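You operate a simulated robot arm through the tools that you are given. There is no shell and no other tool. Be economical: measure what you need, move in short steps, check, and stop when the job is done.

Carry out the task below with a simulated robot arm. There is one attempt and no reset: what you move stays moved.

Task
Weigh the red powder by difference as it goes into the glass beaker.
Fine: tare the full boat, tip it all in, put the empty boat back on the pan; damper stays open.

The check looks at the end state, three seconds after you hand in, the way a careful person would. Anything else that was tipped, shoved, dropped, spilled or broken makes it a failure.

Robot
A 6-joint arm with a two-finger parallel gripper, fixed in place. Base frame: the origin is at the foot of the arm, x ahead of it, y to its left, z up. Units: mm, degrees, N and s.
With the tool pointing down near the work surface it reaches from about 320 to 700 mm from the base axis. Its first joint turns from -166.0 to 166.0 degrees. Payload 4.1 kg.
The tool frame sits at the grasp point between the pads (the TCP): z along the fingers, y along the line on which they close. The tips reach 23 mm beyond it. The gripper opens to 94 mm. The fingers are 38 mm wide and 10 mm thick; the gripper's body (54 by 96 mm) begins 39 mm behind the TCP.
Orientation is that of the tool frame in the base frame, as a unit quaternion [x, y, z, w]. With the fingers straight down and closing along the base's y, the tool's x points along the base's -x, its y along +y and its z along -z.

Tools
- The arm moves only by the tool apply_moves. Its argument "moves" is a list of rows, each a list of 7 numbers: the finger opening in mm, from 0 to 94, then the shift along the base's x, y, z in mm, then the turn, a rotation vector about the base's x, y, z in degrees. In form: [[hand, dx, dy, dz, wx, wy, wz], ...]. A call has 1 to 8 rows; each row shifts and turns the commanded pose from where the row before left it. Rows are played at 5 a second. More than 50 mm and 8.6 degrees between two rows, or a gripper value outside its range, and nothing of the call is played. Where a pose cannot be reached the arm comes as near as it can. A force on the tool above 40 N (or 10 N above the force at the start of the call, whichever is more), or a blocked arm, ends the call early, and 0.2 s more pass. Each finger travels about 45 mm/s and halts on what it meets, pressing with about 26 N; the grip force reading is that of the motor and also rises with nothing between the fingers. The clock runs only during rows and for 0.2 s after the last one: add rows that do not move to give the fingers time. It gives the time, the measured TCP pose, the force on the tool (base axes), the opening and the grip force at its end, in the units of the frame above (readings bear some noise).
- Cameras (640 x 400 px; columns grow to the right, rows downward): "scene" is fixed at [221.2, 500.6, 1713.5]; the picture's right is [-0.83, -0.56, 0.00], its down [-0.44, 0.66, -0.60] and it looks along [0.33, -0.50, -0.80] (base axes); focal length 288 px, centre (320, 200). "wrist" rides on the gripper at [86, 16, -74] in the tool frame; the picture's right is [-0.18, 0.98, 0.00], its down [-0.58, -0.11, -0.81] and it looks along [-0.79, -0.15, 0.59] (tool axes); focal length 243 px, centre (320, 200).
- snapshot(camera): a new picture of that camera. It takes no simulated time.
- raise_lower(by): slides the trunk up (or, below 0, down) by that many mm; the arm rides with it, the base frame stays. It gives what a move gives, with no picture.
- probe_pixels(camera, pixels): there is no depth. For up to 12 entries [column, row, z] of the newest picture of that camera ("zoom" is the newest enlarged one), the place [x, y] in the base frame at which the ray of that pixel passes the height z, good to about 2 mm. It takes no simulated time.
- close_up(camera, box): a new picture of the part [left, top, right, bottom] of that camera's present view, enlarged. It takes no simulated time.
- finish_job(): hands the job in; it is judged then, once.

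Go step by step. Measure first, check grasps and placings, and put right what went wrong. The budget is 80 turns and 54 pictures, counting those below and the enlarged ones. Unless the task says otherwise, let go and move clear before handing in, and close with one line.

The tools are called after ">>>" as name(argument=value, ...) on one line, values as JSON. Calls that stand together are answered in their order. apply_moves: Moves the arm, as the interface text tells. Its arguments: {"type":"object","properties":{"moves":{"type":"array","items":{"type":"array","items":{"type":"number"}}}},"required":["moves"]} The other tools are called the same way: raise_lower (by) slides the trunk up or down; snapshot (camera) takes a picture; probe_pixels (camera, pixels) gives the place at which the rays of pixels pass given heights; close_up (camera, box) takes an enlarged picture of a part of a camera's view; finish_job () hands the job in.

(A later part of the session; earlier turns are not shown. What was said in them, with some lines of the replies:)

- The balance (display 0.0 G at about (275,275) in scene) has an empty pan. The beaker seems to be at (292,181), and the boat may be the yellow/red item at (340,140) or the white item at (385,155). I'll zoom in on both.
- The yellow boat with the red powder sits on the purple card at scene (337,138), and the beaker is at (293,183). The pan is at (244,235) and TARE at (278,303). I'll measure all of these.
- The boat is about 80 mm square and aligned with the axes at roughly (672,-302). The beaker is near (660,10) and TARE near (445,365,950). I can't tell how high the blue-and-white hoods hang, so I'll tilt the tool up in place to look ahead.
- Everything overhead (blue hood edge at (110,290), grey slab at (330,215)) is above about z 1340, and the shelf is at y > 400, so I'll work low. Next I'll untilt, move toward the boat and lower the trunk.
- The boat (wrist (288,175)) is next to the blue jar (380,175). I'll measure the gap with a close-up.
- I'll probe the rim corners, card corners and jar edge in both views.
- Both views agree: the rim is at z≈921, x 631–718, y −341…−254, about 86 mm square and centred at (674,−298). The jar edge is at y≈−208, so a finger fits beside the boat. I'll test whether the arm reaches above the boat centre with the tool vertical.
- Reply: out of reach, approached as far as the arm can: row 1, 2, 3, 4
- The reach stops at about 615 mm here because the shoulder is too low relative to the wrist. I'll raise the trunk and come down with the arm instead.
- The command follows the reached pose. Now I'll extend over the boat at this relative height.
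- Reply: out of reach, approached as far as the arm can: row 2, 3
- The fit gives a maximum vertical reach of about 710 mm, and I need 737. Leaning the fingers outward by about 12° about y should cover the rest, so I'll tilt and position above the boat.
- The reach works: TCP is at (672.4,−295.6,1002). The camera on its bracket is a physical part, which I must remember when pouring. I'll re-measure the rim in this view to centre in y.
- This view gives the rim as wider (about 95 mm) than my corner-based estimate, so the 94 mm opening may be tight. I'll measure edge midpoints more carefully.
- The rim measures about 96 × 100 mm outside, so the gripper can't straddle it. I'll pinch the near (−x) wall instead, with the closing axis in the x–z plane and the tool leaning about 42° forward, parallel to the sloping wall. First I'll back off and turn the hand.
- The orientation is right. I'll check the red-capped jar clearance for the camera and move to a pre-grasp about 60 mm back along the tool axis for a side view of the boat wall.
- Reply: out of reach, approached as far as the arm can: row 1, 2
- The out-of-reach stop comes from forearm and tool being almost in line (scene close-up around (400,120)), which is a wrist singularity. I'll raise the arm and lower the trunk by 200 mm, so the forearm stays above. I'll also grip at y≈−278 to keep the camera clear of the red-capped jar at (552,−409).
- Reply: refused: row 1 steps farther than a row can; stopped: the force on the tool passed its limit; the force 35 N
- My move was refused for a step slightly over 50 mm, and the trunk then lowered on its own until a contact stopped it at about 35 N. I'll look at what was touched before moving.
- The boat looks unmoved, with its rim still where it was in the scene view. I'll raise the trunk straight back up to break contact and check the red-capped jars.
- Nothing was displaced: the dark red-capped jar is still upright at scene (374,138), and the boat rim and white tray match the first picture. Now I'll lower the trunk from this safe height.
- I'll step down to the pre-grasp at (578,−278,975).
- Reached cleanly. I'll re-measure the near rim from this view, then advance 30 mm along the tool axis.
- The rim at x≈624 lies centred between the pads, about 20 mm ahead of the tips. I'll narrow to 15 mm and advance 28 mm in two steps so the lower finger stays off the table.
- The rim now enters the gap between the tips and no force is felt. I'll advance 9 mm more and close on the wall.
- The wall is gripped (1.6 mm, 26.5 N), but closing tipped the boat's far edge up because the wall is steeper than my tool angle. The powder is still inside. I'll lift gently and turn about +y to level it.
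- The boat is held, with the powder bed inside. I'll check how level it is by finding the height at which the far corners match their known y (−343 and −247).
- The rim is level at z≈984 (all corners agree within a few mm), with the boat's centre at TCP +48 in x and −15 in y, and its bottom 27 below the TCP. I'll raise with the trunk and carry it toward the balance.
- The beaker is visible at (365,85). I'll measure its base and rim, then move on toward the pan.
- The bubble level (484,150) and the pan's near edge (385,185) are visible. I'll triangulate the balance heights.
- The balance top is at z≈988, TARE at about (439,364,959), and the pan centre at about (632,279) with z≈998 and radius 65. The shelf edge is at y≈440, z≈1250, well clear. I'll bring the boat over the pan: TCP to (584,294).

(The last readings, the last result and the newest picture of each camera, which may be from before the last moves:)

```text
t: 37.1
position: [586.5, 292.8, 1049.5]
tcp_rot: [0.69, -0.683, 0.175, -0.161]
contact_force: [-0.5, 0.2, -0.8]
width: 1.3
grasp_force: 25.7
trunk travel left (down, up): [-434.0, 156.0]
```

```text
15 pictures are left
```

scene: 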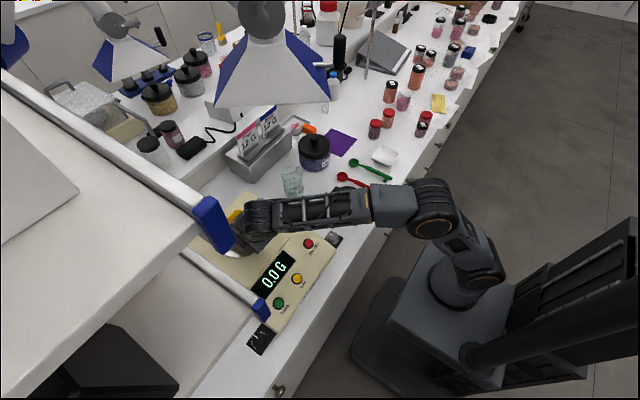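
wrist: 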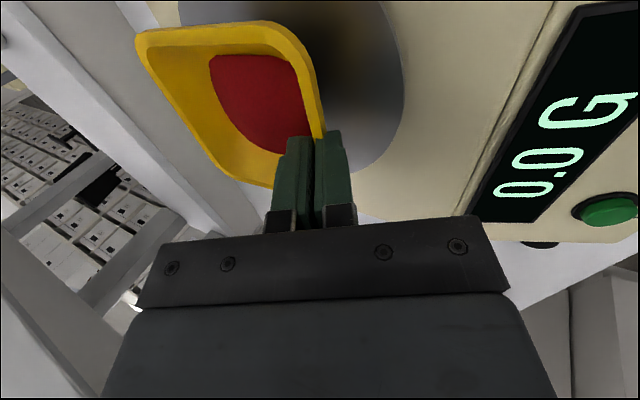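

Boat is over the pan. I'll confirm the pan outline with probes.

>>> probe_pixels(camera="wrist", pixels=[[404, 85, 998], [385, 145, 998], [350, 172, 998], [386, 20, 998], [378, 4, 998], [617, 210, 958]])

>>> apply_moves(moves=[[0, 0, 0, -10, 0, 0, 0], [0, 0, 0, -6, 0, 0, 0], [0, 0, 0, -4, 0, 0, 0], [0, 0, 0, 0, 0, 0, 0]])

>>> snapshot(camera="wrist")

```text
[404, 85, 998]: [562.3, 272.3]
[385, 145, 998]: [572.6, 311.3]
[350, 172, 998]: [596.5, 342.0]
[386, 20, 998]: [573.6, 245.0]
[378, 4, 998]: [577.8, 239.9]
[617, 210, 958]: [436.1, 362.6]
```

```text
t: 38.1
position: [585.6, 293.0, 1036.5]
tcp_rot: [0.69, -0.682, 0.175, -0.166]
contact_force: [1.8, 2.3, 19.8]
width: 1.7
grasp_force: 26.3
trunk travel left (down, up): [-434.0, 156.0]
```

```text
14 pictures are left
```

wrist: 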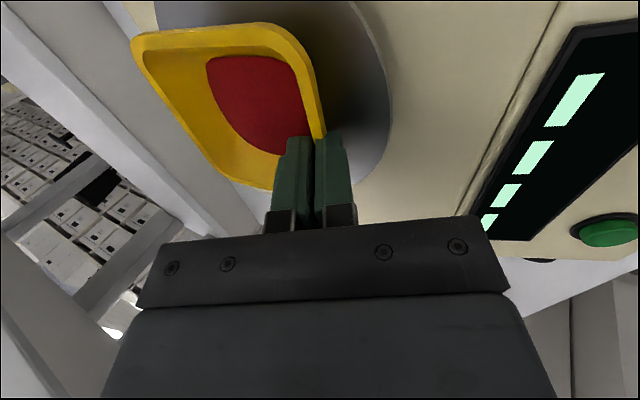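

Contact with the pan at TCP z≈1036: 20 N, and the display shows overload dashes. I'll back off 7 mm so the boat only just rests.

>>> apply_moves(moves=[[0, 0, 0, 4, 0, 0, 0], [0, 0, 0, 3, 0, 0, 0], [0, 0, 0, 0, 0, 0, 0]])

>>> close_up(camera="wrist", box=[120, 0, 640, 260])

```text
t: 38.9
position: [586.6, 291.5, 1036.3]
tcp_rot: [0.69, -0.684, 0.174, -0.159]
contact_force: [0.0, 0.1, -0.6]
width: 1.7
grasp_force: 26.0
trunk travel left (down, up): [-434.0, 156.0]
```

```text
1.23 times, centred on (380, 130) of wrist
```

zoom: 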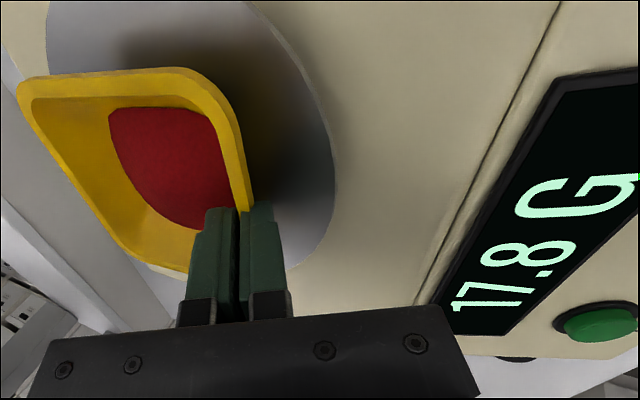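

The display reads 17.8 G at essentially zero force. The boat is resting, so I'll lower 1 mm, open slightly and check.

>>> apply_moves(moves=[[0, 0, 0, -1, 0, 0, 0], [3, 0, 0, 0, 0, 0, 0], [6, 0, 0, 0, 0, 0, 0], [8, 0, 0, 0, 0, 0, 0], [8, 0, 0, 0, 0, 0, 0]])

>>> close_up(camera="wrist", box=[120, 0, 640, 260])

```text
t: 40.1
position: [585.3, 291.5, 1036.6]
tcp_rot: [0.69, -0.684, 0.175, -0.161]
contact_force: [0.5, 0.1, 0.7]
width: 7.9
grasp_force: 0.0
trunk travel left (down, up): [-434.0, 156.0]
```

```text
1.23 times, centred on (380, 130) of wrist
```

zoom: 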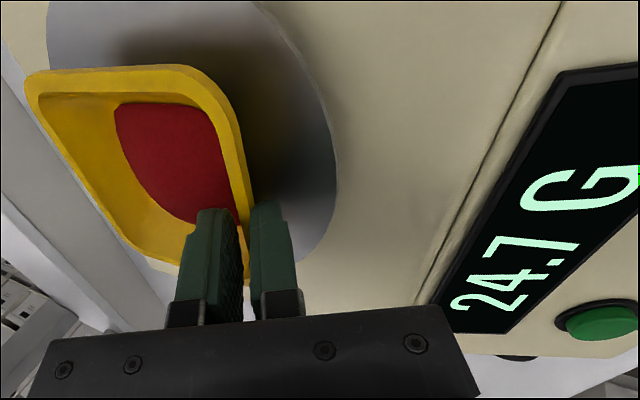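

It's released, standing flat, and reads 24.7 G. I'll withdraw along the tool axis, then go above TARE with closed fingers and a vertical tool.

>>> apply_moves(moves=[[8, -5, 0, 9, 0, 0, 0], [8, -8, 0, 16, 0, 0, 0], [8, -14, 0, 28, 0, 0, 0], [8, -10, 0, 40, 0, 0, 0], [8, 0, 0, 0, 0, 0, 0]])

>>> apply_moves(moves=[[0, -28, 18, 0, 0, 6.8, 0], [0, -28, 18, 0, 0, 6.8, 0], [0, -28, 18, 0, 0, 6.8, 0], [0, -26, 18, 0, 0, 6.8, 0], [0, 0, 0, -40, 0, 0, 0], [0, 0, 0, -45, 0, 0, 0], [0, 0, 0, 0, 0, 0, 0]])

>>> snapshot(camera="wrist")

>>> close_up(camera="scene", box=[200, 200, 360, 320])

```text
t: 41.3
position: [550.2, 291.1, 1131.2]
tcp_rot: [0.69, -0.683, 0.175, -0.161]
contact_force: [1.0, 0.5, -0.3]
width: 8.0
grasp_force: 0.1
trunk travel left (down, up): [-434.0, 156.0]
```

```text
t: 42.9
position: [438.7, 363.5, 1044.7]
tcp_rot: [0.713, -0.702, 0.007, 0.005]
contact_force: [0.0, 0.1, -0.4]
width: 0.2
grasp_force: 26.3
trunk travel left (down, up): [-434.0, 156.0]
```

```text
11 pictures are left
```

wrist: 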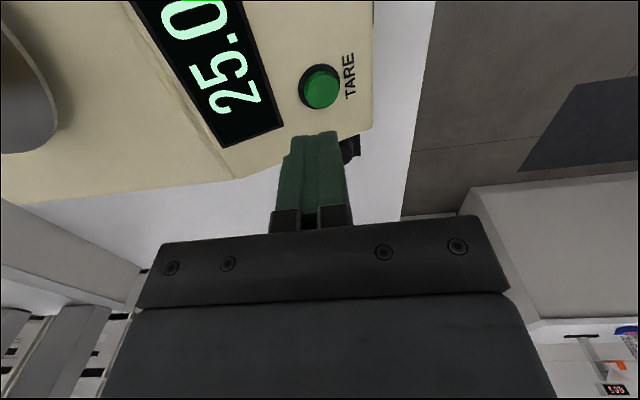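

```text
3.33 times, centred on (280, 260) of scene
```

zoom: 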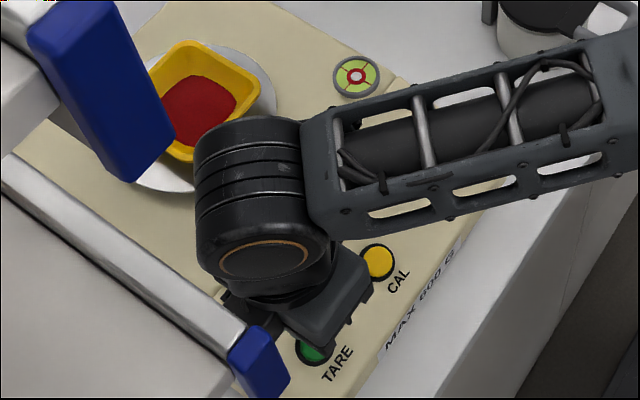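

The full boat on the pan reads 25.0 G. I'll confirm the TARE cap position at (322,90).

>>> probe_pixels(camera="wrist", pixels=[[322, 90, 955], [322, 90, 960], [322, 90, 965], [322, 90, 970]])

```text
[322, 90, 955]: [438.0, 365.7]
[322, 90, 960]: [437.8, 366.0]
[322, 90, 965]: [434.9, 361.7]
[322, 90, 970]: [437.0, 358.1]
```

Position confirmed. I'll descend over TARE and approach in small steps.

>>> apply_moves(moves=[[0, 0, 0.5, -30, 0, 0, 0], [0, 0, 0, -20, 0, 0, 0], [0, 0, 0, -5, 0, 0, 0], [0, 0, 0, -3, 0, 0, 0], [0, 0, 0, 0, 0, 0, 0]])

```text
t: 44.1
position: [439.8, 365.5, 986.5]
tcp_rot: [0.712, -0.702, 0.007, 0.003]
contact_force: [0.6, 0.4, 2.1]
width: 0.1
grasp_force: 26.0
trunk travel left (down, up): [-434.0, 156.0]
```

The first touch shows (2.1 N). I'll press a few mm more and then release.

>>> apply_moves(moves=[[0, 0, 0, -2, 0, 0, 0], [0, 0, 0, -2, 0, 0, 0], [0, 0, 0, 0, 0, 0, 0]])

```text
t: 44.9
position: [439.8, 365.3, 984.6]
tcp_rot: [0.712, -0.702, 0.007, 0.003]
contact_force: [2.4, 0.2, 11.6]
width: 0.1
grasp_force: 25.9
trunk travel left (down, up): [-434.0, 156.0]
```

It's pressed at about 12 N. I'll lift off and read the display.

>>> apply_moves(moves=[[0, 0, 0, 10, 0, 0, 0], [0, 0, 0, 40, 0, 0, 0], [0, 0, 0, 45, 0, 0, 0], [0, 0, 0, 30, 0, 0, 0], [0, 0, 0, 0, 0, 0, 0]])

>>> snapshot(camera="wrist")

```text
t: 46.1
position: [439.3, 363.2, 1105.4]
tcp_rot: [0.712, -0.703, 0.007, 0.005]
contact_force: [-0.6, 0.7, 0.0]
width: 0.0
grasp_force: 26.1
trunk travel left (down, up): [-434.0, 156.0]
```

```text
9 pictures are left
```

wrist: 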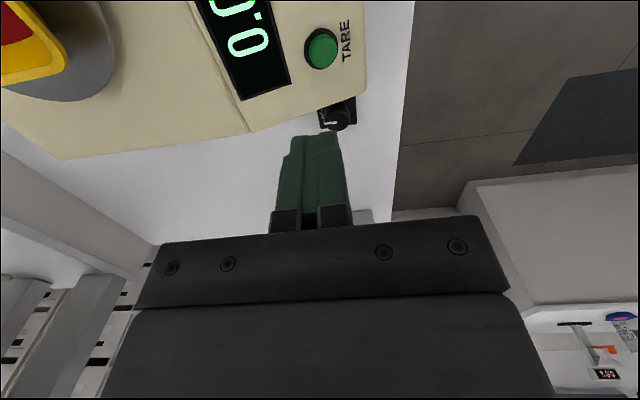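

The display shows 0.0 with the full boat on the pan. Now I'll retrace to the boat with the same lean and the fingers slightly open.

>>> apply_moves(moves=[[10, 0, 0, 26, 0, 0, 0], [10, 26, -18, 0, 0, -6.8, 0], [10, 28, -18, 0, 0, -6.8, 0], [10, 28, -18, 0, 0, -6.8, 0], [10, 28, -18, 0, 0, -6.8, 0], [10, 0, 0, 0, 0, 0, 0]])

```text
t: 47.5
position: [551.3, 294.4, 1132.1]
tcp_rot: [0.691, -0.683, 0.174, -0.162]
contact_force: [0.4, -0.5, -0.2]
width: 10.0
grasp_force: 0.1
trunk travel left (down, up): [-434.0, 156.0]
```

>>> apply_moves(moves=[[10, 10, -0.5, -40, 0, 0, 0], [10, 14, 0, -32, 0, 0, 0], [10, 6, 0, -12, 0, 0, 0], [10, 0, 0, 0, 0, 0, 0]])

>>> snapshot(camera="wrist")

```text
t: 48.5
position: [576.3, 294.1, 1048.4]
tcp_rot: [0.691, -0.683, 0.174, -0.161]
contact_force: [0.7, -0.8, 0.0]
width: 9.9
grasp_force: 0.0
trunk travel left (down, up): [-434.0, 156.0]
```

```text
8 pictures are left
```

wrist: 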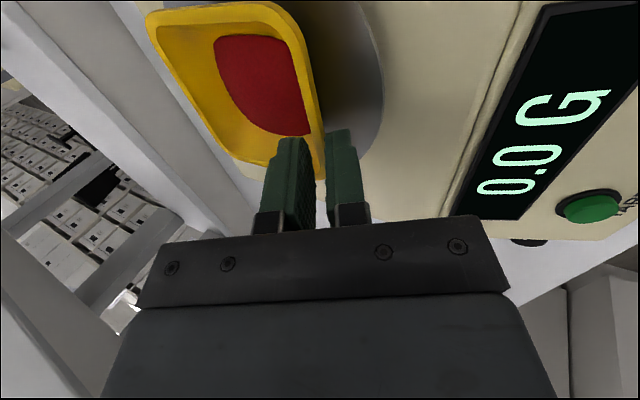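

0.0 G confirmed, and the wall lies between the pads. I'll advance the last 13 mm and close.

>>> apply_moves(moves=[[10, 4, 0, -7, 0, 0, 0], [10, 3.5, 0, -5.5, 0, 0, 0], [6, 0, 0, 0, 0, 0, 0], [3, 0, 0, 0, 0, 0, 0], [0, 0, 0, 0, 0, 0, 0], [0, 0, 0, 0, 0, 0, 0]])

```text
t: 49.9
position: [586.4, 293.5, 1036.3]
tcp_rot: [0.691, -0.683, 0.174, -0.16]
contact_force: [-0.6, 0.1, -0.2]
width: 1.6
grasp_force: 26.2
trunk travel left (down, up): [-434.0, 156.0]
```

Gripped again (1.6 mm, 26 N). I'll lift off the pan and use the clear view to locate the beaker accurately.

>>> apply_moves(moves=[[0, 0, 0, 10, 0, 0, 0], [0, 0, 0, 30, 0, 0, 0], [0, 0, 0, 40, 0, 0, 0], [0, 0, 0, 40, 0, 0, 0], [0, 0, 0, 10, 0, 0, 0]])

>>> close_up(camera="scene", box=[260, 150, 340, 200])

```text
t: 51.1
position: [585.1, 289.7, 1168.3]
tcp_rot: [0.69, -0.683, 0.174, -0.161]
contact_force: [-0.5, 0.1, 0.2]
width: 1.4
grasp_force: 26.0
trunk travel left (down, up): [-434.0, 156.0]
```

```text
8.00 times, centred on (300, 175) of scene
```

zoom: 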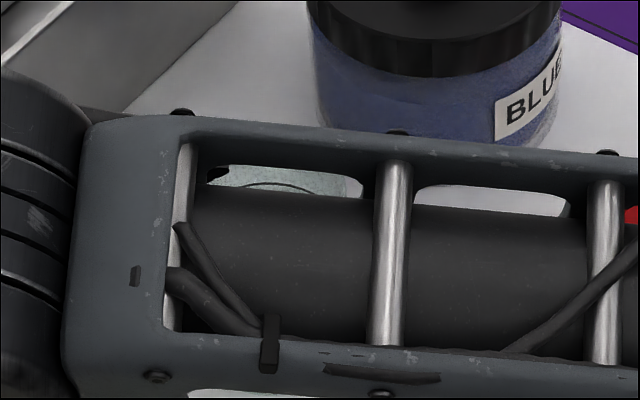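

The forearm blocks that view. I'll carry the boat toward the beaker, staying high, and measure it with the wrist camera.

>>> apply_moves(moves=[[0, 2, -20, 0, 0, 0, 0], [0, 3, -45, 0, 0, 0, 0], [0, 3, -45, 0, 0, 0, 0], [0, 3, -45, 0, 0, 0, 0], [0, 3, -45, -10, 0, 0, 0], [0, 2, -45, -10, 0, 0, 0], [0, 0, -40, -10, 0, 0, 0], [0, 0, -15, 0, 0, 0, 0]])

>>> close_up(camera="wrist", box=[260, 0, 500, 150])

```text
t: 52.9
position: [603.2, -6.0, 1136.6]
tcp_rot: [0.691, -0.683, 0.174, -0.162]
contact_force: [-0.1, 0.7, 1.1]
width: 1.5
grasp_force: 25.7
trunk travel left (down, up): [-434.0, 156.0]
```

```text
2.67 times, centred on (380, 75) of wrist
```

zoom: 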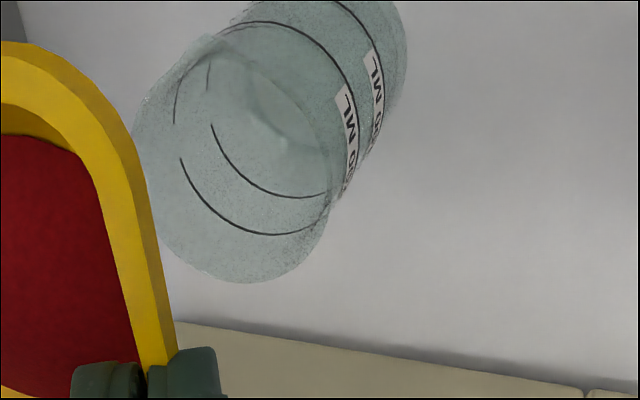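

The rim ellipse is clear (left (133,130), right (335,190), top (205,35), bottom (245,283)). I'll probe these at several heights and check which gives a consistent circle.

>>> probe_pixels(camera="zoom", pixels=[[234, 159, 980], [234, 159, 990], [234, 159, 1000], [234, 159, 1010], [133, 130, 990], [335, 190, 990], [205, 35, 990], [245, 283, 990], [133, 130, 1005], [335, 190, 1005], [205, 35, 1005], [245, 283, 1005]])

```text
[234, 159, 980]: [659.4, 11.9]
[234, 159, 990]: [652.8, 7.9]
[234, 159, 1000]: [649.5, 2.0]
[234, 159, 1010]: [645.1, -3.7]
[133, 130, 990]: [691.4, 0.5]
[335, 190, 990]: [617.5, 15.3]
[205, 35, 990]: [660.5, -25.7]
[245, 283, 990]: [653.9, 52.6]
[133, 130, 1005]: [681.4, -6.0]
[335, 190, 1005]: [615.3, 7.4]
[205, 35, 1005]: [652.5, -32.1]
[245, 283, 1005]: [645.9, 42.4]
```

The rim centre comes out at about (655,8), z≈992, radius ≈36. Pouring as held would swing the wrist into the balance, so I'll first yaw the level boat 60°, so that the hand ends up toward the robot. I'll check the sign holder's clearance first.

>>> probe_pixels(camera="scene", pixels=[[250, 152, 1000], [250, 152, 1030], [270, 132, 1000], [270, 132, 1030], [256, 182, 960], [296, 140, 960], [313, 136, 1000]])

>>> apply_moves(moves=[[0, 4, -10.2, 0, 0, 0, 7.5], [0, 4, -10.2, 0, 0, 0, 7.5], [0, 4, -10.2, 0, 0, 0, 7.5], [0, 4, -10.2, 0, 0, 0, 7.5], [0, 4, -10.2, 0, 0, 0, 7.5], [0, 4, -10.2, 0, 0, 0, 7.5], [0, 4, -10.2, 0, 0, 0, 7.5], [0, 4, -10.2, 0, 0, 0, 7.5]])

```text
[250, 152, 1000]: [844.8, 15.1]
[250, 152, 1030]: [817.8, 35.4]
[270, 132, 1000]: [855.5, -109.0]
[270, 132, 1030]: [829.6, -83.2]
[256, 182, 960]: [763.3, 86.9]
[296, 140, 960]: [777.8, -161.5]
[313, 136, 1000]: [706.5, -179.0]
```

```text
t: 54.7
position: [634.6, -89.5, 1138.6]
tcp_rot: [0.94, -0.245, 0.07, -0.226]
contact_force: [0.5, -0.4, -0.1]
width: 1.7
grasp_force: 25.7
trunk travel left (down, up): [-434.0, 156.0]
```

The yaw is as planned (tool z = (0.24,0.39,−0.89)). I'll lower so the boat's pouring corner is just above the beaker mouth and check with one picture.

>>> apply_moves(moves=[[0, 2, 1, -30, 0, 0, 0], [0, 2, 1, -35, 0, 0, 0], [0, 1, 0, -25, 0, 0, 0], [0, 0, 0, 0, 0, 0, 0]])

>>> close_up(camera="scene", box=[252, 130, 348, 190])

```text
t: 55.7
position: [640.6, -86.6, 1048.9]
tcp_rot: [0.939, -0.249, 0.068, -0.225]
contact_force: [-0.2, 0.1, 0.6]
width: 1.8
grasp_force: 25.9
trunk travel left (down, up): [-434.0, 156.0]
```

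```text
6.67 times, centred on (300, 160) of scene
```

zoom: 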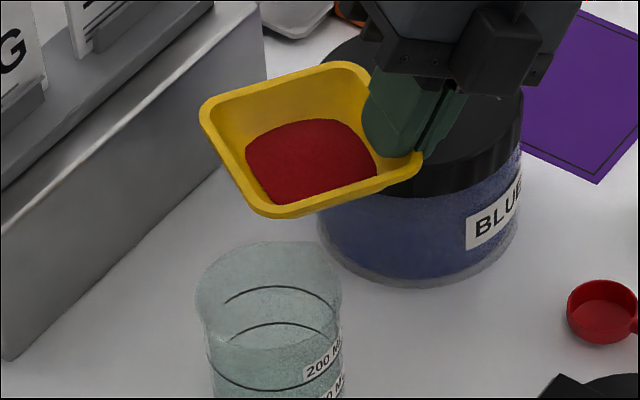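

I'll probe the pouring corner (265,215) and the rim extents (195/342, 241/345) in this view.

>>> probe_pixels(camera="zoom", pixels=[[265, 216, 1038], [265, 216, 1043], [268, 294, 980], [268, 294, 990], [268, 294, 1000], [195, 290, 990], [342, 298, 990], [265, 241, 990], [270, 346, 990], [415, 172, 1043], [203, 108, 1043], [350, 64, 1043]])

```text
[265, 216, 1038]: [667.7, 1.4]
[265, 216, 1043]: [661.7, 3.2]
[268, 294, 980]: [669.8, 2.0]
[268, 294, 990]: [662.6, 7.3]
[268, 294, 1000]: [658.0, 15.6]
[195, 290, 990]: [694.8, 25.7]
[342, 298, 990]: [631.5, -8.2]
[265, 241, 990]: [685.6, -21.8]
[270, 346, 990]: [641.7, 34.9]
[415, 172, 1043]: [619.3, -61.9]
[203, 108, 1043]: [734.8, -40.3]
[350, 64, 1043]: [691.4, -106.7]
```

The corner is at (663,3) and the rim centre at about (660,8), so it's well placed. I'll tip about the corner, first to 40°.

>>> apply_moves(moves=[[0, -0.8, 1.3, 5.3, -6.93, -4, 0], [0, -1.4, 2.5, 5.0, -6.93, -4, 0], [0, -2.1, 3.6, 4.5, -6.93, -4, 0], [0, -2.7, 4.6, 3.8, -6.93, -4, 0], [0, -3.2, 5.6, 7.5, -6.93, -4, 0], [0, 0, 0, 0, 0, 0, 0]])

>>> close_up(camera="scene", box=[252, 130, 348, 190])

```text
t: 57.1
position: [630.7, -70.1, 1074.4]
tcp_rot: [0.938, -0.172, 0.3, 0.024]
contact_force: [-0.8, 0.1, -0.1]
width: 1.4
grasp_force: 26.2
trunk travel left (down, up): [-434.0, 156.0]
```

```text
6.67 times, centred on (300, 160) of scene
```

zoom: 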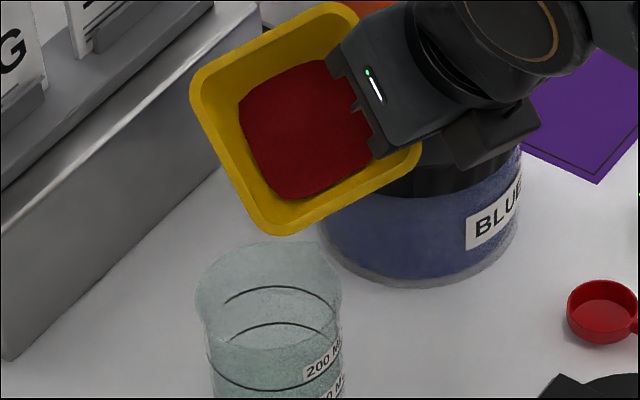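

The powder hasn't flowed yet. I'll check the lip position before going on.

>>> probe_pixels(camera="zoom", pixels=[[280, 233, 1018], [280, 233, 1025], [280, 233, 1032]])

```text
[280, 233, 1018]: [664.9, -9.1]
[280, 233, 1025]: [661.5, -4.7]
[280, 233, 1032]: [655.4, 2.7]
```

The lip is at about (661,−4,1025), inside the rim and with the flow direction toward +y. I'll nudge +5 in y and continue to 88°.

>>> apply_moves(moves=[[0, -3.7, 8.5, 5.5, -6.93, -4, 0], [0, -4.1, 9.2, 4.5, -6.93, -4, 0], [0, -4.5, 8.8, 3.1, -6.93, -4, 0], [0, -4.7, 8.1, 2.0, -6.93, -4, 0], [0, -4.9, 8.5, 1.5, -6.93, -4, 0], [0, -4.9, 8.6, 0.3, -6.93, -4, 0], [0, 0, 0, 0, 0, 0, 0]])

>>> close_up(camera="scene", box=[252, 130, 348, 190])

```text
t: 58.7
position: [603.8, -16.5, 1090.8]
tcp_rot: [0.787, -0.056, 0.526, 0.318]
contact_force: [1.0, -0.2, -0.6]
width: 1.2
grasp_force: 25.9
trunk travel left (down, up): [-434.0, 156.0]
```

```text
6.67 times, centred on (300, 160) of scene
```

zoom: 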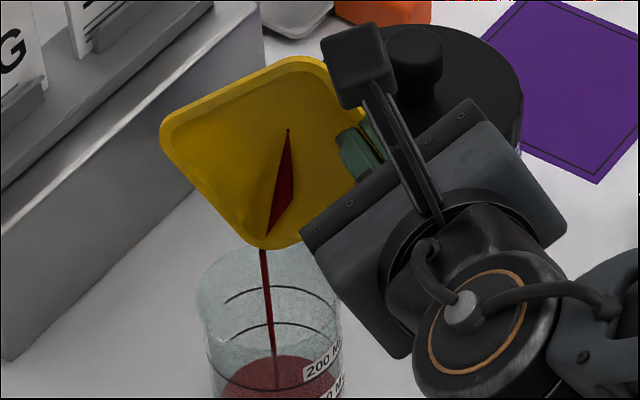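

A clean stream is falling into the beaker and the powder is almost out. I'll tilt to 112° and hold to let it empty.

>>> apply_moves(moves=[[0, -4.9, 8.6, -1.2, -6.93, -4, 0], [0, -4.7, 8.2, -2.6, -6.93, -4, 0], [0, -4.6, 8.0, -3.8, -6.93, -4, 0], [0, 0, 0, 0, 0, 0, 0], [0, 0, 0, 0, 0, 0, 0], [0, 0, 0, 0, 0, 0, 0], [0, 0, 0, 0, 0, 0, 0], [0, 0, 0, 0, 0, 0, 0]])

>>> apply_moves(moves=[[0, 0, 0, 0, 0, 0, 0], [0, 0, 0, 0, 0, 0, 0], [0, 0, 0, 0, 0, 0, 0], [0, 0, 0, 0, 0, 0, 0], [0, 0, 0, 0, 0, 0, 0], [0, 0, 0, 0, 0, 0, 0], [0, 0, 0, 0, 0, 0, 0], [0, 0, 0, 0, 0, 0, 0]])

```text
t: 60.5
position: [591.0, 5.1, 1083.9]
tcp_rot: [0.659, 0.006, 0.606, 0.446]
contact_force: [-0.1, 0.3, -0.2]
width: 1.5
grasp_force: 25.6
trunk travel left (down, up): [-434.0, 156.0]
```

```text
t: 62.3
position: [591.0, 5.9, 1085.6]
tcp_rot: [0.659, 0.006, 0.606, 0.446]
contact_force: [-0.7, 0.2, -0.6]
width: 1.3
grasp_force: 25.9
trunk travel left (down, up): [-434.0, 156.0]
```

Emptied and held long enough. I'll reverse the same path while rising, to bring the boat level again.

>>> apply_moves(moves=[[0, 4.6, -8, 8, 6.93, 4, 0], [0, 4.7, -8.2, 8, 6.93, 4, 0], [0, 4.9, -8.6, 8, 6.93, 4, 0], [0, 4.9, -8.6, 8, 6.93, 4, 0], [0, 4.9, -8.5, 6, 6.93, 4, 0], [0, 4.7, -8.1, 5, 6.93, 4, 0], [0, 4.5, -8.8, 4, 6.93, 4, 0]])

>>> apply_moves(moves=[[0, 4.1, -9.2, 2, 6.93, 4, 0], [0, 3.7, -8.5, 1, 6.93, 4, 0], [0, 3.2, -5.6, 0, 6.93, 4, 0], [0, 2.7, -4.6, 0, 6.93, 4, 0], [0, 2.1, -3.6, 0, 6.93, 4, 0], [0, 1.4, -2.5, 0, 6.93, 4, 0], [0, 0.8, -1.3, 0, 6.93, 4, 0]])

```text
t: 63.9
position: [623.2, -50.8, 1129.9]
tcp_rot: [0.905, -0.136, 0.384, 0.124]
contact_force: [0.8, 0.0, -0.9]
width: 1.7
grasp_force: 26.2
trunk travel left (down, up): [-434.0, 156.0]
```

```text
t: 65.5
position: [639.8, -88.3, 1133.0]
tcp_rot: [0.94, -0.246, 0.07, -0.227]
contact_force: [-0.8, -0.1, -0.1]
width: 1.5
grasp_force: 25.9
trunk travel left (down, up): [-434.0, 156.0]
```

Level again. I'll unyaw 60° and head back to the balance.

>>> apply_moves(moves=[[0, -4.6, 10.2, 0, 0, 0, -7.5], [0, -4.6, 10.2, 0, 0, 0, -7.5], [0, -4.6, 10.2, 0, 0, 0, -7.5], [0, -4.6, 10.2, 0, 0, 0, -7.5], [0, -4.6, 10.2, 0, 0, 0, -7.5], [0, -4.6, 10.2, 0, 0, 0, -7.5], [0, -4.6, 10.2, 0, 0, 0, -7.5], [0, -4.6, 10.2, 0, 0, 0, -7.5]])

>>> apply_moves(moves=[[0, -1, 20, 0, 0, 0, 0], [0, -3, 45, 0, 0, 0, 0], [0, -3, 45, 0, 0, 0, 0], [0, -3, 45, 0, 0, 0, 0], [0, -3, 45, 0, 0, 0, 0], [0, -3, 45, 0, 0, 0, 0], [0, -1, 35, 0, 0, 0, 0], [0, 0, 17, 0, 0, 0, 0]])

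```text
t: 67.3
position: [605.3, -4.6, 1132.5]
tcp_rot: [0.69, -0.684, 0.176, -0.161]
contact_force: [0.5, -0.2, 0.0]
width: 1.6
grasp_force: 26.1
trunk travel left (down, up): [-434.0, 156.0]
```

```text
t: 69.1
position: [583.0, 291.6, 1134.4]
tcp_rot: [0.689, -0.684, 0.175, -0.16]
contact_force: [0.3, 0.0, -0.6]
width: 1.6
grasp_force: 26.1
trunk travel left (down, up): [-434.0, 156.0]
```

Back over the pan. I'll lower to about 4 mm above the earlier resting height.

>>> apply_moves(moves=[[0, 2, 1, -40, 0, 0, 0], [0, 1, 0, -35, 0, 0, 0], [0, 0, 0, -15, 0, 0, 0], [0, 0, 0, -4, 0, 0, 0], [0, 0, 0, 0, 0, 0, 0]])

>>> apply_moves(moves=[[0, 0, 0, -2, 0, 0, 0], [0, 0, 0, 0, 0, 0, 0]])

```text
t: 70.3
position: [587.5, 293.0, 1039.9]
tcp_rot: [0.691, -0.683, 0.174, -0.16]
contact_force: [1.1, -0.6, 0.0]
width: 1.4
grasp_force: 26.6
trunk travel left (down, up): [-434.0, 156.0]
```

```text
t: 70.9
position: [588.6, 292.1, 1037.6]
tcp_rot: [0.69, -0.684, 0.174, -0.161]
contact_force: [-0.4, 0.4, 3.5]
width: 1.6
grasp_force: 26.1
trunk travel left (down, up): [-434.0, 156.0]
```

A light contact (3.5 N) shows at z≈1037.6. I'll release here and look.

>>> apply_moves(moves=[[0, 0, 0, 0.7, 0, 0, 0], [3, 0, 0, 0, 0, 0, 0], [6, 0, 0, 0, 0, 0, 0], [9, 0, 0, 0, 0, 0, 0], [9, 0, 0, 0, 0, 0, 0]])

>>> apply_moves(moves=[[9, -5, 0, 9, 0, 0, 0], [9, -8, 0, 16, 0, 0, 0], [9, -14, 0, 28, 0, 0, 0], [9, -10, 0, 40, 0, 0, 0], [9, 0, 0, 0, 0, 0, 0]])

>>> snapshot(camera="wrist")

```text
t: 72.1
position: [588.5, 291.6, 1038.3]
tcp_rot: [0.691, -0.683, 0.175, -0.16]
contact_force: [0.1, 1.4, 0.6]
width: 9.0
grasp_force: 0.0
trunk travel left (down, up): [-434.0, 156.0]
```

```text
t: 73.3
position: [551.5, 290.9, 1129.9]
tcp_rot: [0.691, -0.683, 0.174, -0.16]
contact_force: [-0.6, -0.2, -0.2]
width: 9.0
grasp_force: 0.0
trunk travel left (down, up): [-434.0, 156.0]
```

```text
2 pictures are left
```

wrist: 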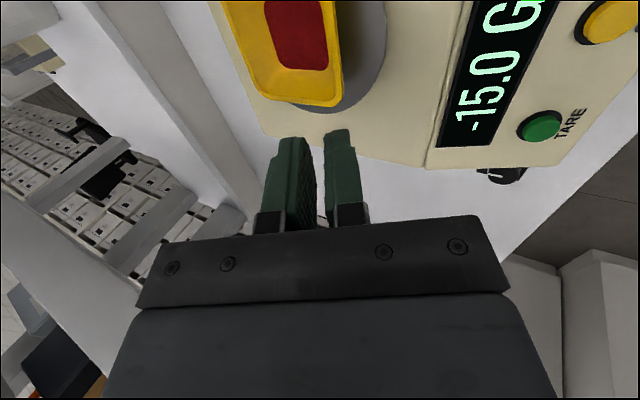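

The display reads −15.0 G, but the boat still shows a red area at (297,40). I'll zoom in to see whether powder is left.

>>> close_up(camera="wrist", box=[200, 0, 400, 125])

```text
3.20 times, centred on (300, 62) of wrist
```

zoom: 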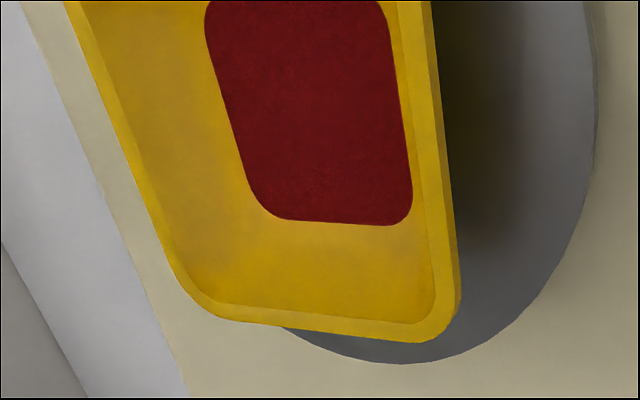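

I'll measure the red area's extent against the boat to compare it with the original bed (about 60 mm wide).

>>> probe_pixels(camera="zoom", pixels=[[330, 223, 1010], [330, 223, 1014], [330, 335, 1029], [404, 150, 1010], [404, 150, 1014], [440, 150, 1029], [232, 120, 1010], [232, 120, 1014], [135, 180, 1029]])

```text
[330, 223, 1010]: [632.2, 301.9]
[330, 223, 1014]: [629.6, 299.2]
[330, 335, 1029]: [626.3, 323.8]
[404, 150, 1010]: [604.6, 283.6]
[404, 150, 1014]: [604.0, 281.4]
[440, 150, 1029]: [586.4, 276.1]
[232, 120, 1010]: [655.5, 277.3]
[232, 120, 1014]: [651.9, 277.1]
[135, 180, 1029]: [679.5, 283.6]
```

The red area is a flat patch of about 51 × 50 mm on the floor, smaller than the original bed, so some powder probably remains; the flow may simply be slow. The task says all of it, so I'll regrasp the boat and repeat the pour with a bit more tilt and a much longer hold.

>>> apply_moves(moves=[[10, 10, 0, -40, 0, 0, 0], [10, 14, 0, -28, 0, 0, 0], [10, 8, 0, -16, 0, 0, 0], [10, 5, 0, -9.5, 0, 0, 0], [10, 0, 0, 0, 0, 0, 0]])

>>> apply_moves(moves=[[6, 0, 0, 0, 0, 0, 0], [3, 0, 0, 0, 0, 0, 0], [0, 0, 0, 0, 0, 0, 0], [0, 0, 0, 0, 0, 0, 0]])

```text
t: 74.5
position: [590.7, 291.5, 1036.4]
tcp_rot: [0.691, -0.683, 0.174, -0.161]
contact_force: [-0.1, 0.8, -0.6]
width: 10.0
grasp_force: 0.2
trunk travel left (down, up): [-434.0, 156.0]
```

```text
t: 75.5
position: [589.3, 292.7, 1036.2]
tcp_rot: [0.691, -0.683, 0.173, -0.161]
contact_force: [0.3, 0.7, -0.6]
width: 1.5
grasp_force: 26.4
trunk travel left (down, up): [-434.0, 156.0]
```

Gripped (1.5 mm, 26 N). I'll lift and carry back to the beaker.

>>> apply_moves(moves=[[0, 0, 0, 10, 0, 0, 0], [0, 0, 0, 30, 0, 0, 0], [0, 0, 0, 40, 0, 0, 0], [0, 0, 0, 17, 0, 0, 0], [0, 0, 0, 0, 0, 0, 0]])

>>> apply_moves(moves=[[0, 1, -20, 0, 0, 0, 0], [0, 3, -45, 0, 0, 0, 0], [0, 3, -45, 0, 0, 0, 0], [0, 3, -45, 0, 0, 0, 0], [0, 3, -45, 0, 0, 0, 0], [0, 2, -45, 0, 0, 0, 0], [0, 1, -36, 0, 0, 0, 0], [0, 0, -16, 0, 0, 0, 0]])

>>> apply_moves(moves=[[0, 4.4, -10.2, 0, 0, 0, 7.5], [0, 4.4, -10.2, 0, 0, 0, 7.5], [0, 4.4, -10.2, 0, 0, 0, 7.5], [0, 4.4, -10.2, 0, 0, 0, 7.5], [0, 4.4, -10.2, 0, 0, 0, 7.5], [0, 4.4, -10.2, 0, 0, 0, 7.5], [0, 4.4, -10.2, 0, 0, 0, 7.5], [0, 4.4, -10.2, 0, 0, 0, 7.5]])

```text
t: 76.7
position: [589.9, 292.7, 1132.9]
tcp_rot: [0.69, -0.684, 0.174, -0.161]
contact_force: [-0.3, -0.1, -0.3]
width: 1.9
grasp_force: 25.9
trunk travel left (down, up): [-434.0, 156.0]
```

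```text
t: 78.5
position: [606.8, -5.3, 1133.9]
tcp_rot: [0.69, -0.683, 0.174, -0.161]
contact_force: [0.4, 0.2, 0.1]
width: 1.5
grasp_force: 26.1
trunk travel left (down, up): [-434.0, 156.0]
```

```text
t: 80.3
position: [641.9, -86.3, 1135.9]
tcp_rot: [0.94, -0.246, 0.071, -0.226]
contact_force: [-1.6, -0.5, 0.5]
width: 1.8
grasp_force: 25.9
trunk travel left (down, up): [-434.0, 156.0]
```

Lower to the same starting point as before and tip along the same path.

>>> apply_moves(moves=[[0, -1, 0, -30, 0, 0, 0], [0, 0, 0, -35, 0, 0, 0], [0, 0, 0, -21, 0, 0, 0], [0, 0, 0, 0, 0, 0, 0]])

>>> apply_moves(moves=[[0, -0.8, 1.3, 5.3, -6.93, -4, 0], [0, -1.4, 2.5, 5.0, -6.93, -4, 0], [0, -2.1, 3.6, 4.5, -6.93, -4, 0], [0, -2.7, 4.6, 3.8, -6.93, -4, 0], [0, -3.2, 5.6, 7.5, -6.93, -4, 0], [0, -3.7, 8.5, 5.5, -6.93, -4, 0], [0, -4.1, 9.2, 4.5, -6.93, -4, 0], [0, -4.5, 8.8, 3.1, -6.93, -4, 0]])

>>> apply_moves(moves=[[0, -4.7, 8.1, 2.0, -6.93, -4, 0], [0, -4.9, 8.5, 1.5, -6.93, -4, 0], [0, -4.9, 8.6, 0.3, -6.93, -4, 0], [0, -4.9, 8.6, -1.2, -6.93, -4, 0], [0, -4.7, 8.2, -2.6, -6.93, -4, 0], [0, -4.6, 8.0, -3.8, -6.93, -4, 0], [0, -4.2, 7.4, -4.0, -6.93, -4, 0], [0, 0, 0, 0, 0, 0, 0]])

```text
t: 81.3
position: [640.5, -84.9, 1048.1]
tcp_rot: [0.94, -0.248, 0.069, -0.225]
contact_force: [-0.6, 0.3, 0.3]
width: 1.9
grasp_force: 26.0
trunk travel left (down, up): [-434.0, 156.0]
```

```text
t: 83.1
position: [616.0, -42.4, 1085.7]
tcp_rot: [0.881, -0.117, 0.423, 0.174]
contact_force: [-0.2, 0.8, -0.5]
width: 1.4
grasp_force: 26.1
trunk travel left (down, up): [-434.0, 156.0]
```

```text
t: 84.9
position: [584.9, 16.1, 1078.3]
tcp_rot: [0.609, 0.029, 0.628, 0.484]
contact_force: [0.4, -0.7, -0.1]
width: 1.6
grasp_force: 26.0
trunk travel left (down, up): [-434.0, 156.0]
```

Tilted to 120° with no contact. I'll hold here for several seconds with a small rocking to shed everything.

>>> apply_moves(moves=[[0, 0, 0, 0, 0, 0, 0], [0, 0, 0, 0, 0, 0, 0], [0, 0, 0, 0, 0, 0, 0], [0, 0, 0, 0, 0, 0, 0], [0, 0, 0, 0, 0, 0, 0], [0, 0, 0, 0, 0, 0, 0], [0, 0, 0, 0, 0, 0, 0], [0, 0, 0, 0, 0, 0, 0]])

>>> apply_moves(moves=[[0, 0, 0, 3, 0, 0, 0], [0, 0, 0, -3, 0, 0, 0], [0, 0, 0, 3, 0, 0, 0], [0, 0, 0, -3, 0, 0, 0], [0, 0, 0, 3, 0, 0, 0], [0, 0, 0, -3, 0, 0, 0], [0, 0, 0, 0, 0, 0, 0], [0, 0, 0, 0, 0, 0, 0]])

>>> apply_moves(moves=[[0, 0, 0, 0, 0, 0, 0], [0, 0, 0, 0, 0, 0, 0], [0, 0, 0, 0, 0, 0, 0], [0, 0, 0, 0, 0, 0, 0], [0, 0, 0, 0, 0, 0, 0], [0, 0, 0, 0, 0, 0, 0], [0, 0, 0, 0, 0, 0, 0], [0, 0, 0, 0, 0, 0, 0]])

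>>> apply_moves(moves=[[0, 0, 0, 0, 0, 0, 0], [0, 0, 0, 0, 0, 0, 0], [0, 0, 0, 0, 0, 0, 0], [0, 0, 0, 0, 0, 0, 0], [0, 0, 0, 0, 0, 0, 0], [0, 0, 0, 0, 0, 0, 0], [0, 0, 0, 0, 0, 0, 0], [0, 0, 0, 0, 0, 0, 0]])

```text
t: 86.7
position: [584.7, 16.2, 1078.7]
tcp_rot: [0.609, 0.027, 0.627, 0.485]
contact_force: [-0.3, -0.2, -0.2]
width: 1.4
grasp_force: 25.7
trunk travel left (down, up): [-434.0, 156.0]
```

```text
t: 88.5
position: [584.8, 14.9, 1079.9]
tcp_rot: [0.609, 0.028, 0.627, 0.485]
contact_force: [-0.3, -0.3, 0.1]
width: 1.6
grasp_force: 26.2
trunk travel left (down, up): [-434.0, 156.0]
```

```text
t: 90.3
position: [583.8, 15.4, 1080.1]
tcp_rot: [0.609, 0.027, 0.627, 0.485]
contact_force: [-0.2, 0.0, -0.1]
width: 1.4
grasp_force: 26.6
trunk travel left (down, up): [-434.0, 156.0]
```

```text
t: 92.1
position: [584.7, 14.7, 1079.0]
tcp_rot: [0.609, 0.028, 0.627, 0.485]
contact_force: [-0.1, 0.1, 0.5]
width: 1.5
grasp_force: 26.5
trunk travel left (down, up): [-434.0, 156.0]
```

Held for more than 7 s. I'll reverse the path to level, rising.

>>> apply_moves(moves=[[0, 4.2, -7.4, 8, 6.93, 4, 0], [0, 4.6, -8, 8, 6.93, 4, 0], [0, 4.7, -8.2, 8, 6.93, 4, 0], [0, 4.9, -8.6, 8, 6.93, 4, 0], [0, 4.9, -8.6, 8, 6.93, 4, 0], [0, 4.9, -8.5, 6, 6.93, 4, 0], [0, 4.7, -8.1, 5, 6.93, 4, 0], [0, 4.5, -8.8, 3, 6.93, 4, 0]])

>>> apply_moves(moves=[[0, 4.1, -9.2, 0, 6.93, 4, 0], [0, 3.7, -8.5, 0, 6.93, 4, 0], [0, 3.2, -5.6, 0, 6.93, 4, 0], [0, 2.7, -4.6, 0, 6.93, 4, 0], [0, 2.1, -3.6, 0, 6.93, 4, 0], [0, 1.4, -2.5, 0, 6.93, 4, 0], [0, 0.8, -1.3, 0, 6.93, 4, 0]])

>>> apply_moves(moves=[[0, -4.4, 10.2, 0, 0, 0, -7.5], [0, -4.4, 10.2, 0, 0, 0, -7.5], [0, -4.4, 10.2, 0, 0, 0, -7.5], [0, -4.4, 10.2, 0, 0, 0, -7.5], [0, -4.4, 10.2, 0, 0, 0, -7.5], [0, -4.4, 10.2, 0, 0, 0, -7.5], [0, -4.4, 10.2, 0, 0, 0, -7.5], [0, -4.4, 10.2, 0, 0, 0, -7.5]])

```text
t: 93.9
position: [620.6, -51.7, 1134.7]
tcp_rot: [0.905, -0.136, 0.384, 0.124]
contact_force: [0.3, 0.0, 0.2]
width: 1.3
grasp_force: 26.2
trunk travel left (down, up): [-434.0, 156.0]
```

```text
t: 95.5
position: [638.5, -86.3, 1134.2]
tcp_rot: [0.94, -0.247, 0.07, -0.227]
contact_force: [-0.2, -0.2, -0.3]
width: 1.5
grasp_force: 26.0
trunk travel left (down, up): [-434.0, 156.0]
```

```text
t: 97.3
position: [603.5, -3.7, 1132.9]
tcp_rot: [0.69, -0.684, 0.175, -0.162]
contact_force: [0.2, -0.2, 0.7]
width: 1.5
grasp_force: 26.1
trunk travel left (down, up): [-434.0, 156.0]
```

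Level and unyawed. Back to above the pan.

>>> apply_moves(moves=[[0, -1, 20, 0, 0, 0, 0], [0, -3, 45, 0, 0, 0, 0], [0, -3, 45, 0, 0, 0, 0], [0, -3, 45, 0, 0, 0, 0], [0, -3, 45, 0, 0, 0, 0], [0, -3, 45, 0, 0, 0, 0], [0, -1, 35, 0, 0, 0, 0], [0, 0, 16, 0, 0, 0, 0]])

>>> apply_moves(moves=[[0, 0, 0, -40, 0, 0, 0], [0, 0, 0, -35, 0, 0, 0], [0, 0, 0, -13, 0, 0, 0], [0, 0, 0, -4, 0, 0, 0], [0, 0, 0, 0, 0, 0, 0]])

```text
t: 99.1
position: [588.5, 293.7, 1137.2]
tcp_rot: [0.69, -0.684, 0.175, -0.161]
contact_force: [0.1, 0.3, -0.6]
width: 1.5
grasp_force: 26.2
trunk travel left (down, up): [-434.0, 156.0]
```

```text
t: 100.3
position: [588.4, 292.8, 1041.8]
tcp_rot: [0.691, -0.683, 0.174, -0.16]
contact_force: [0.4, -0.9, 0.8]
width: 1.3
grasp_force: 25.7
trunk travel left (down, up): [-434.0, 156.0]
```

No contact yet at 1041.8. I'll creep down until it touches.

>>> apply_moves(moves=[[0, 0, 0, -2, 0, 0, 0], [0, 0, 0, -1.5, 0, 0, 0], [0, 0, 0, 0, 0, 0, 0]])

```text
t: 101.1
position: [587.8, 292.3, 1038.1]
tcp_rot: [0.69, -0.684, 0.174, -0.161]
contact_force: [-0.9, 0.6, 5.1]
width: 1.3
grasp_force: 26.1
trunk travel left (down, up): [-434.0, 156.0]
```

Touching (5 N). I'll ease 1 mm, release, withdraw and take the last picture.

>>> apply_moves(moves=[[0, 0, 0, 1, 0, 0, 0], [3, 0, 0, 0, 0, 0, 0], [6, 0, 0, 0, 0, 0, 0], [9, 0, 0, 0, 0, 0, 0], [9, 0, 0, 0, 0, 0, 0]])

>>> apply_moves(moves=[[9, -5, 0, 9, 0, 0, 0], [9, -8, 0, 16, 0, 0, 0], [9, -14, 0, 28, 0, 0, 0], [9, -10, 0, 40, 0, 0, 0], [9, 0, 0, 0, 0, 0, 0], [9, 0, 0, 0, 0, 0, 0]])

>>> snapshot(camera="wrist")

```text
t: 102.3
position: [588.0, 292.0, 1037.6]
tcp_rot: [0.691, -0.683, 0.174, -0.16]
contact_force: [0.9, 0.7, -0.1]
width: 9.0
grasp_force: 0.0
trunk travel left (down, up): [-434.0, 156.0]
```

```text
t: 103.7
position: [547.6, 288.6, 1132.1]
tcp_rot: [0.69, -0.684, 0.174, -0.162]
contact_force: [0.3, -0.4, -0.6]
width: 9.0
grasp_force: 0.1
trunk travel left (down, up): [-434.0, 156.0]
```

```text
0 pictures are left
```

wrist: 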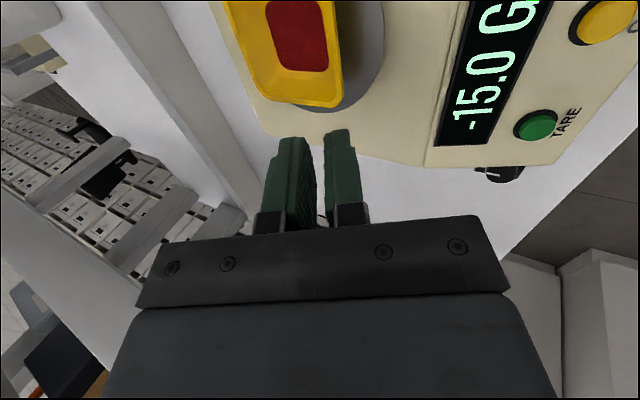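

The second long pour left the reading at exactly −15.0 G, so the boat is empty and the red patch is only a stain or film on its floor. The boat stands on the pan. I'll move the arm clear.

>>> apply_moves(moves=[[9, -30, -20, 15, 0, 0, 0], [9, -30, -30, 10, 0, 0, 0], [9, -30, -30, 0, 0, 0, 0], [9, -20, -30, 0, 0, 0, 0], [9, 0, 0, 0, 0, 0, 0]])

>>> finish_job()

```text
t: 104.9
position: [440.2, 178.1, 1159.0]
tcp_rot: [0.691, -0.683, 0.174, -0.161]
contact_force: [-0.5, 0.0, 0.5]
width: 8.9
grasp_force: 0.1
trunk travel left (down, up): [-434.0, 156.0]
```

```text
The job is handed in.
```

I tared the full boat at 0.0 G, tipped the red powder into the glass beaker and put the boat back on the pan, which now reads −15.0 G. A red patch still shows on the boat's floor, but a second, longer pour left the reading at −15.0 G, so I took it as a stain. I did not touch the damper, and the arm brushed something once early on without moving anything I could see.
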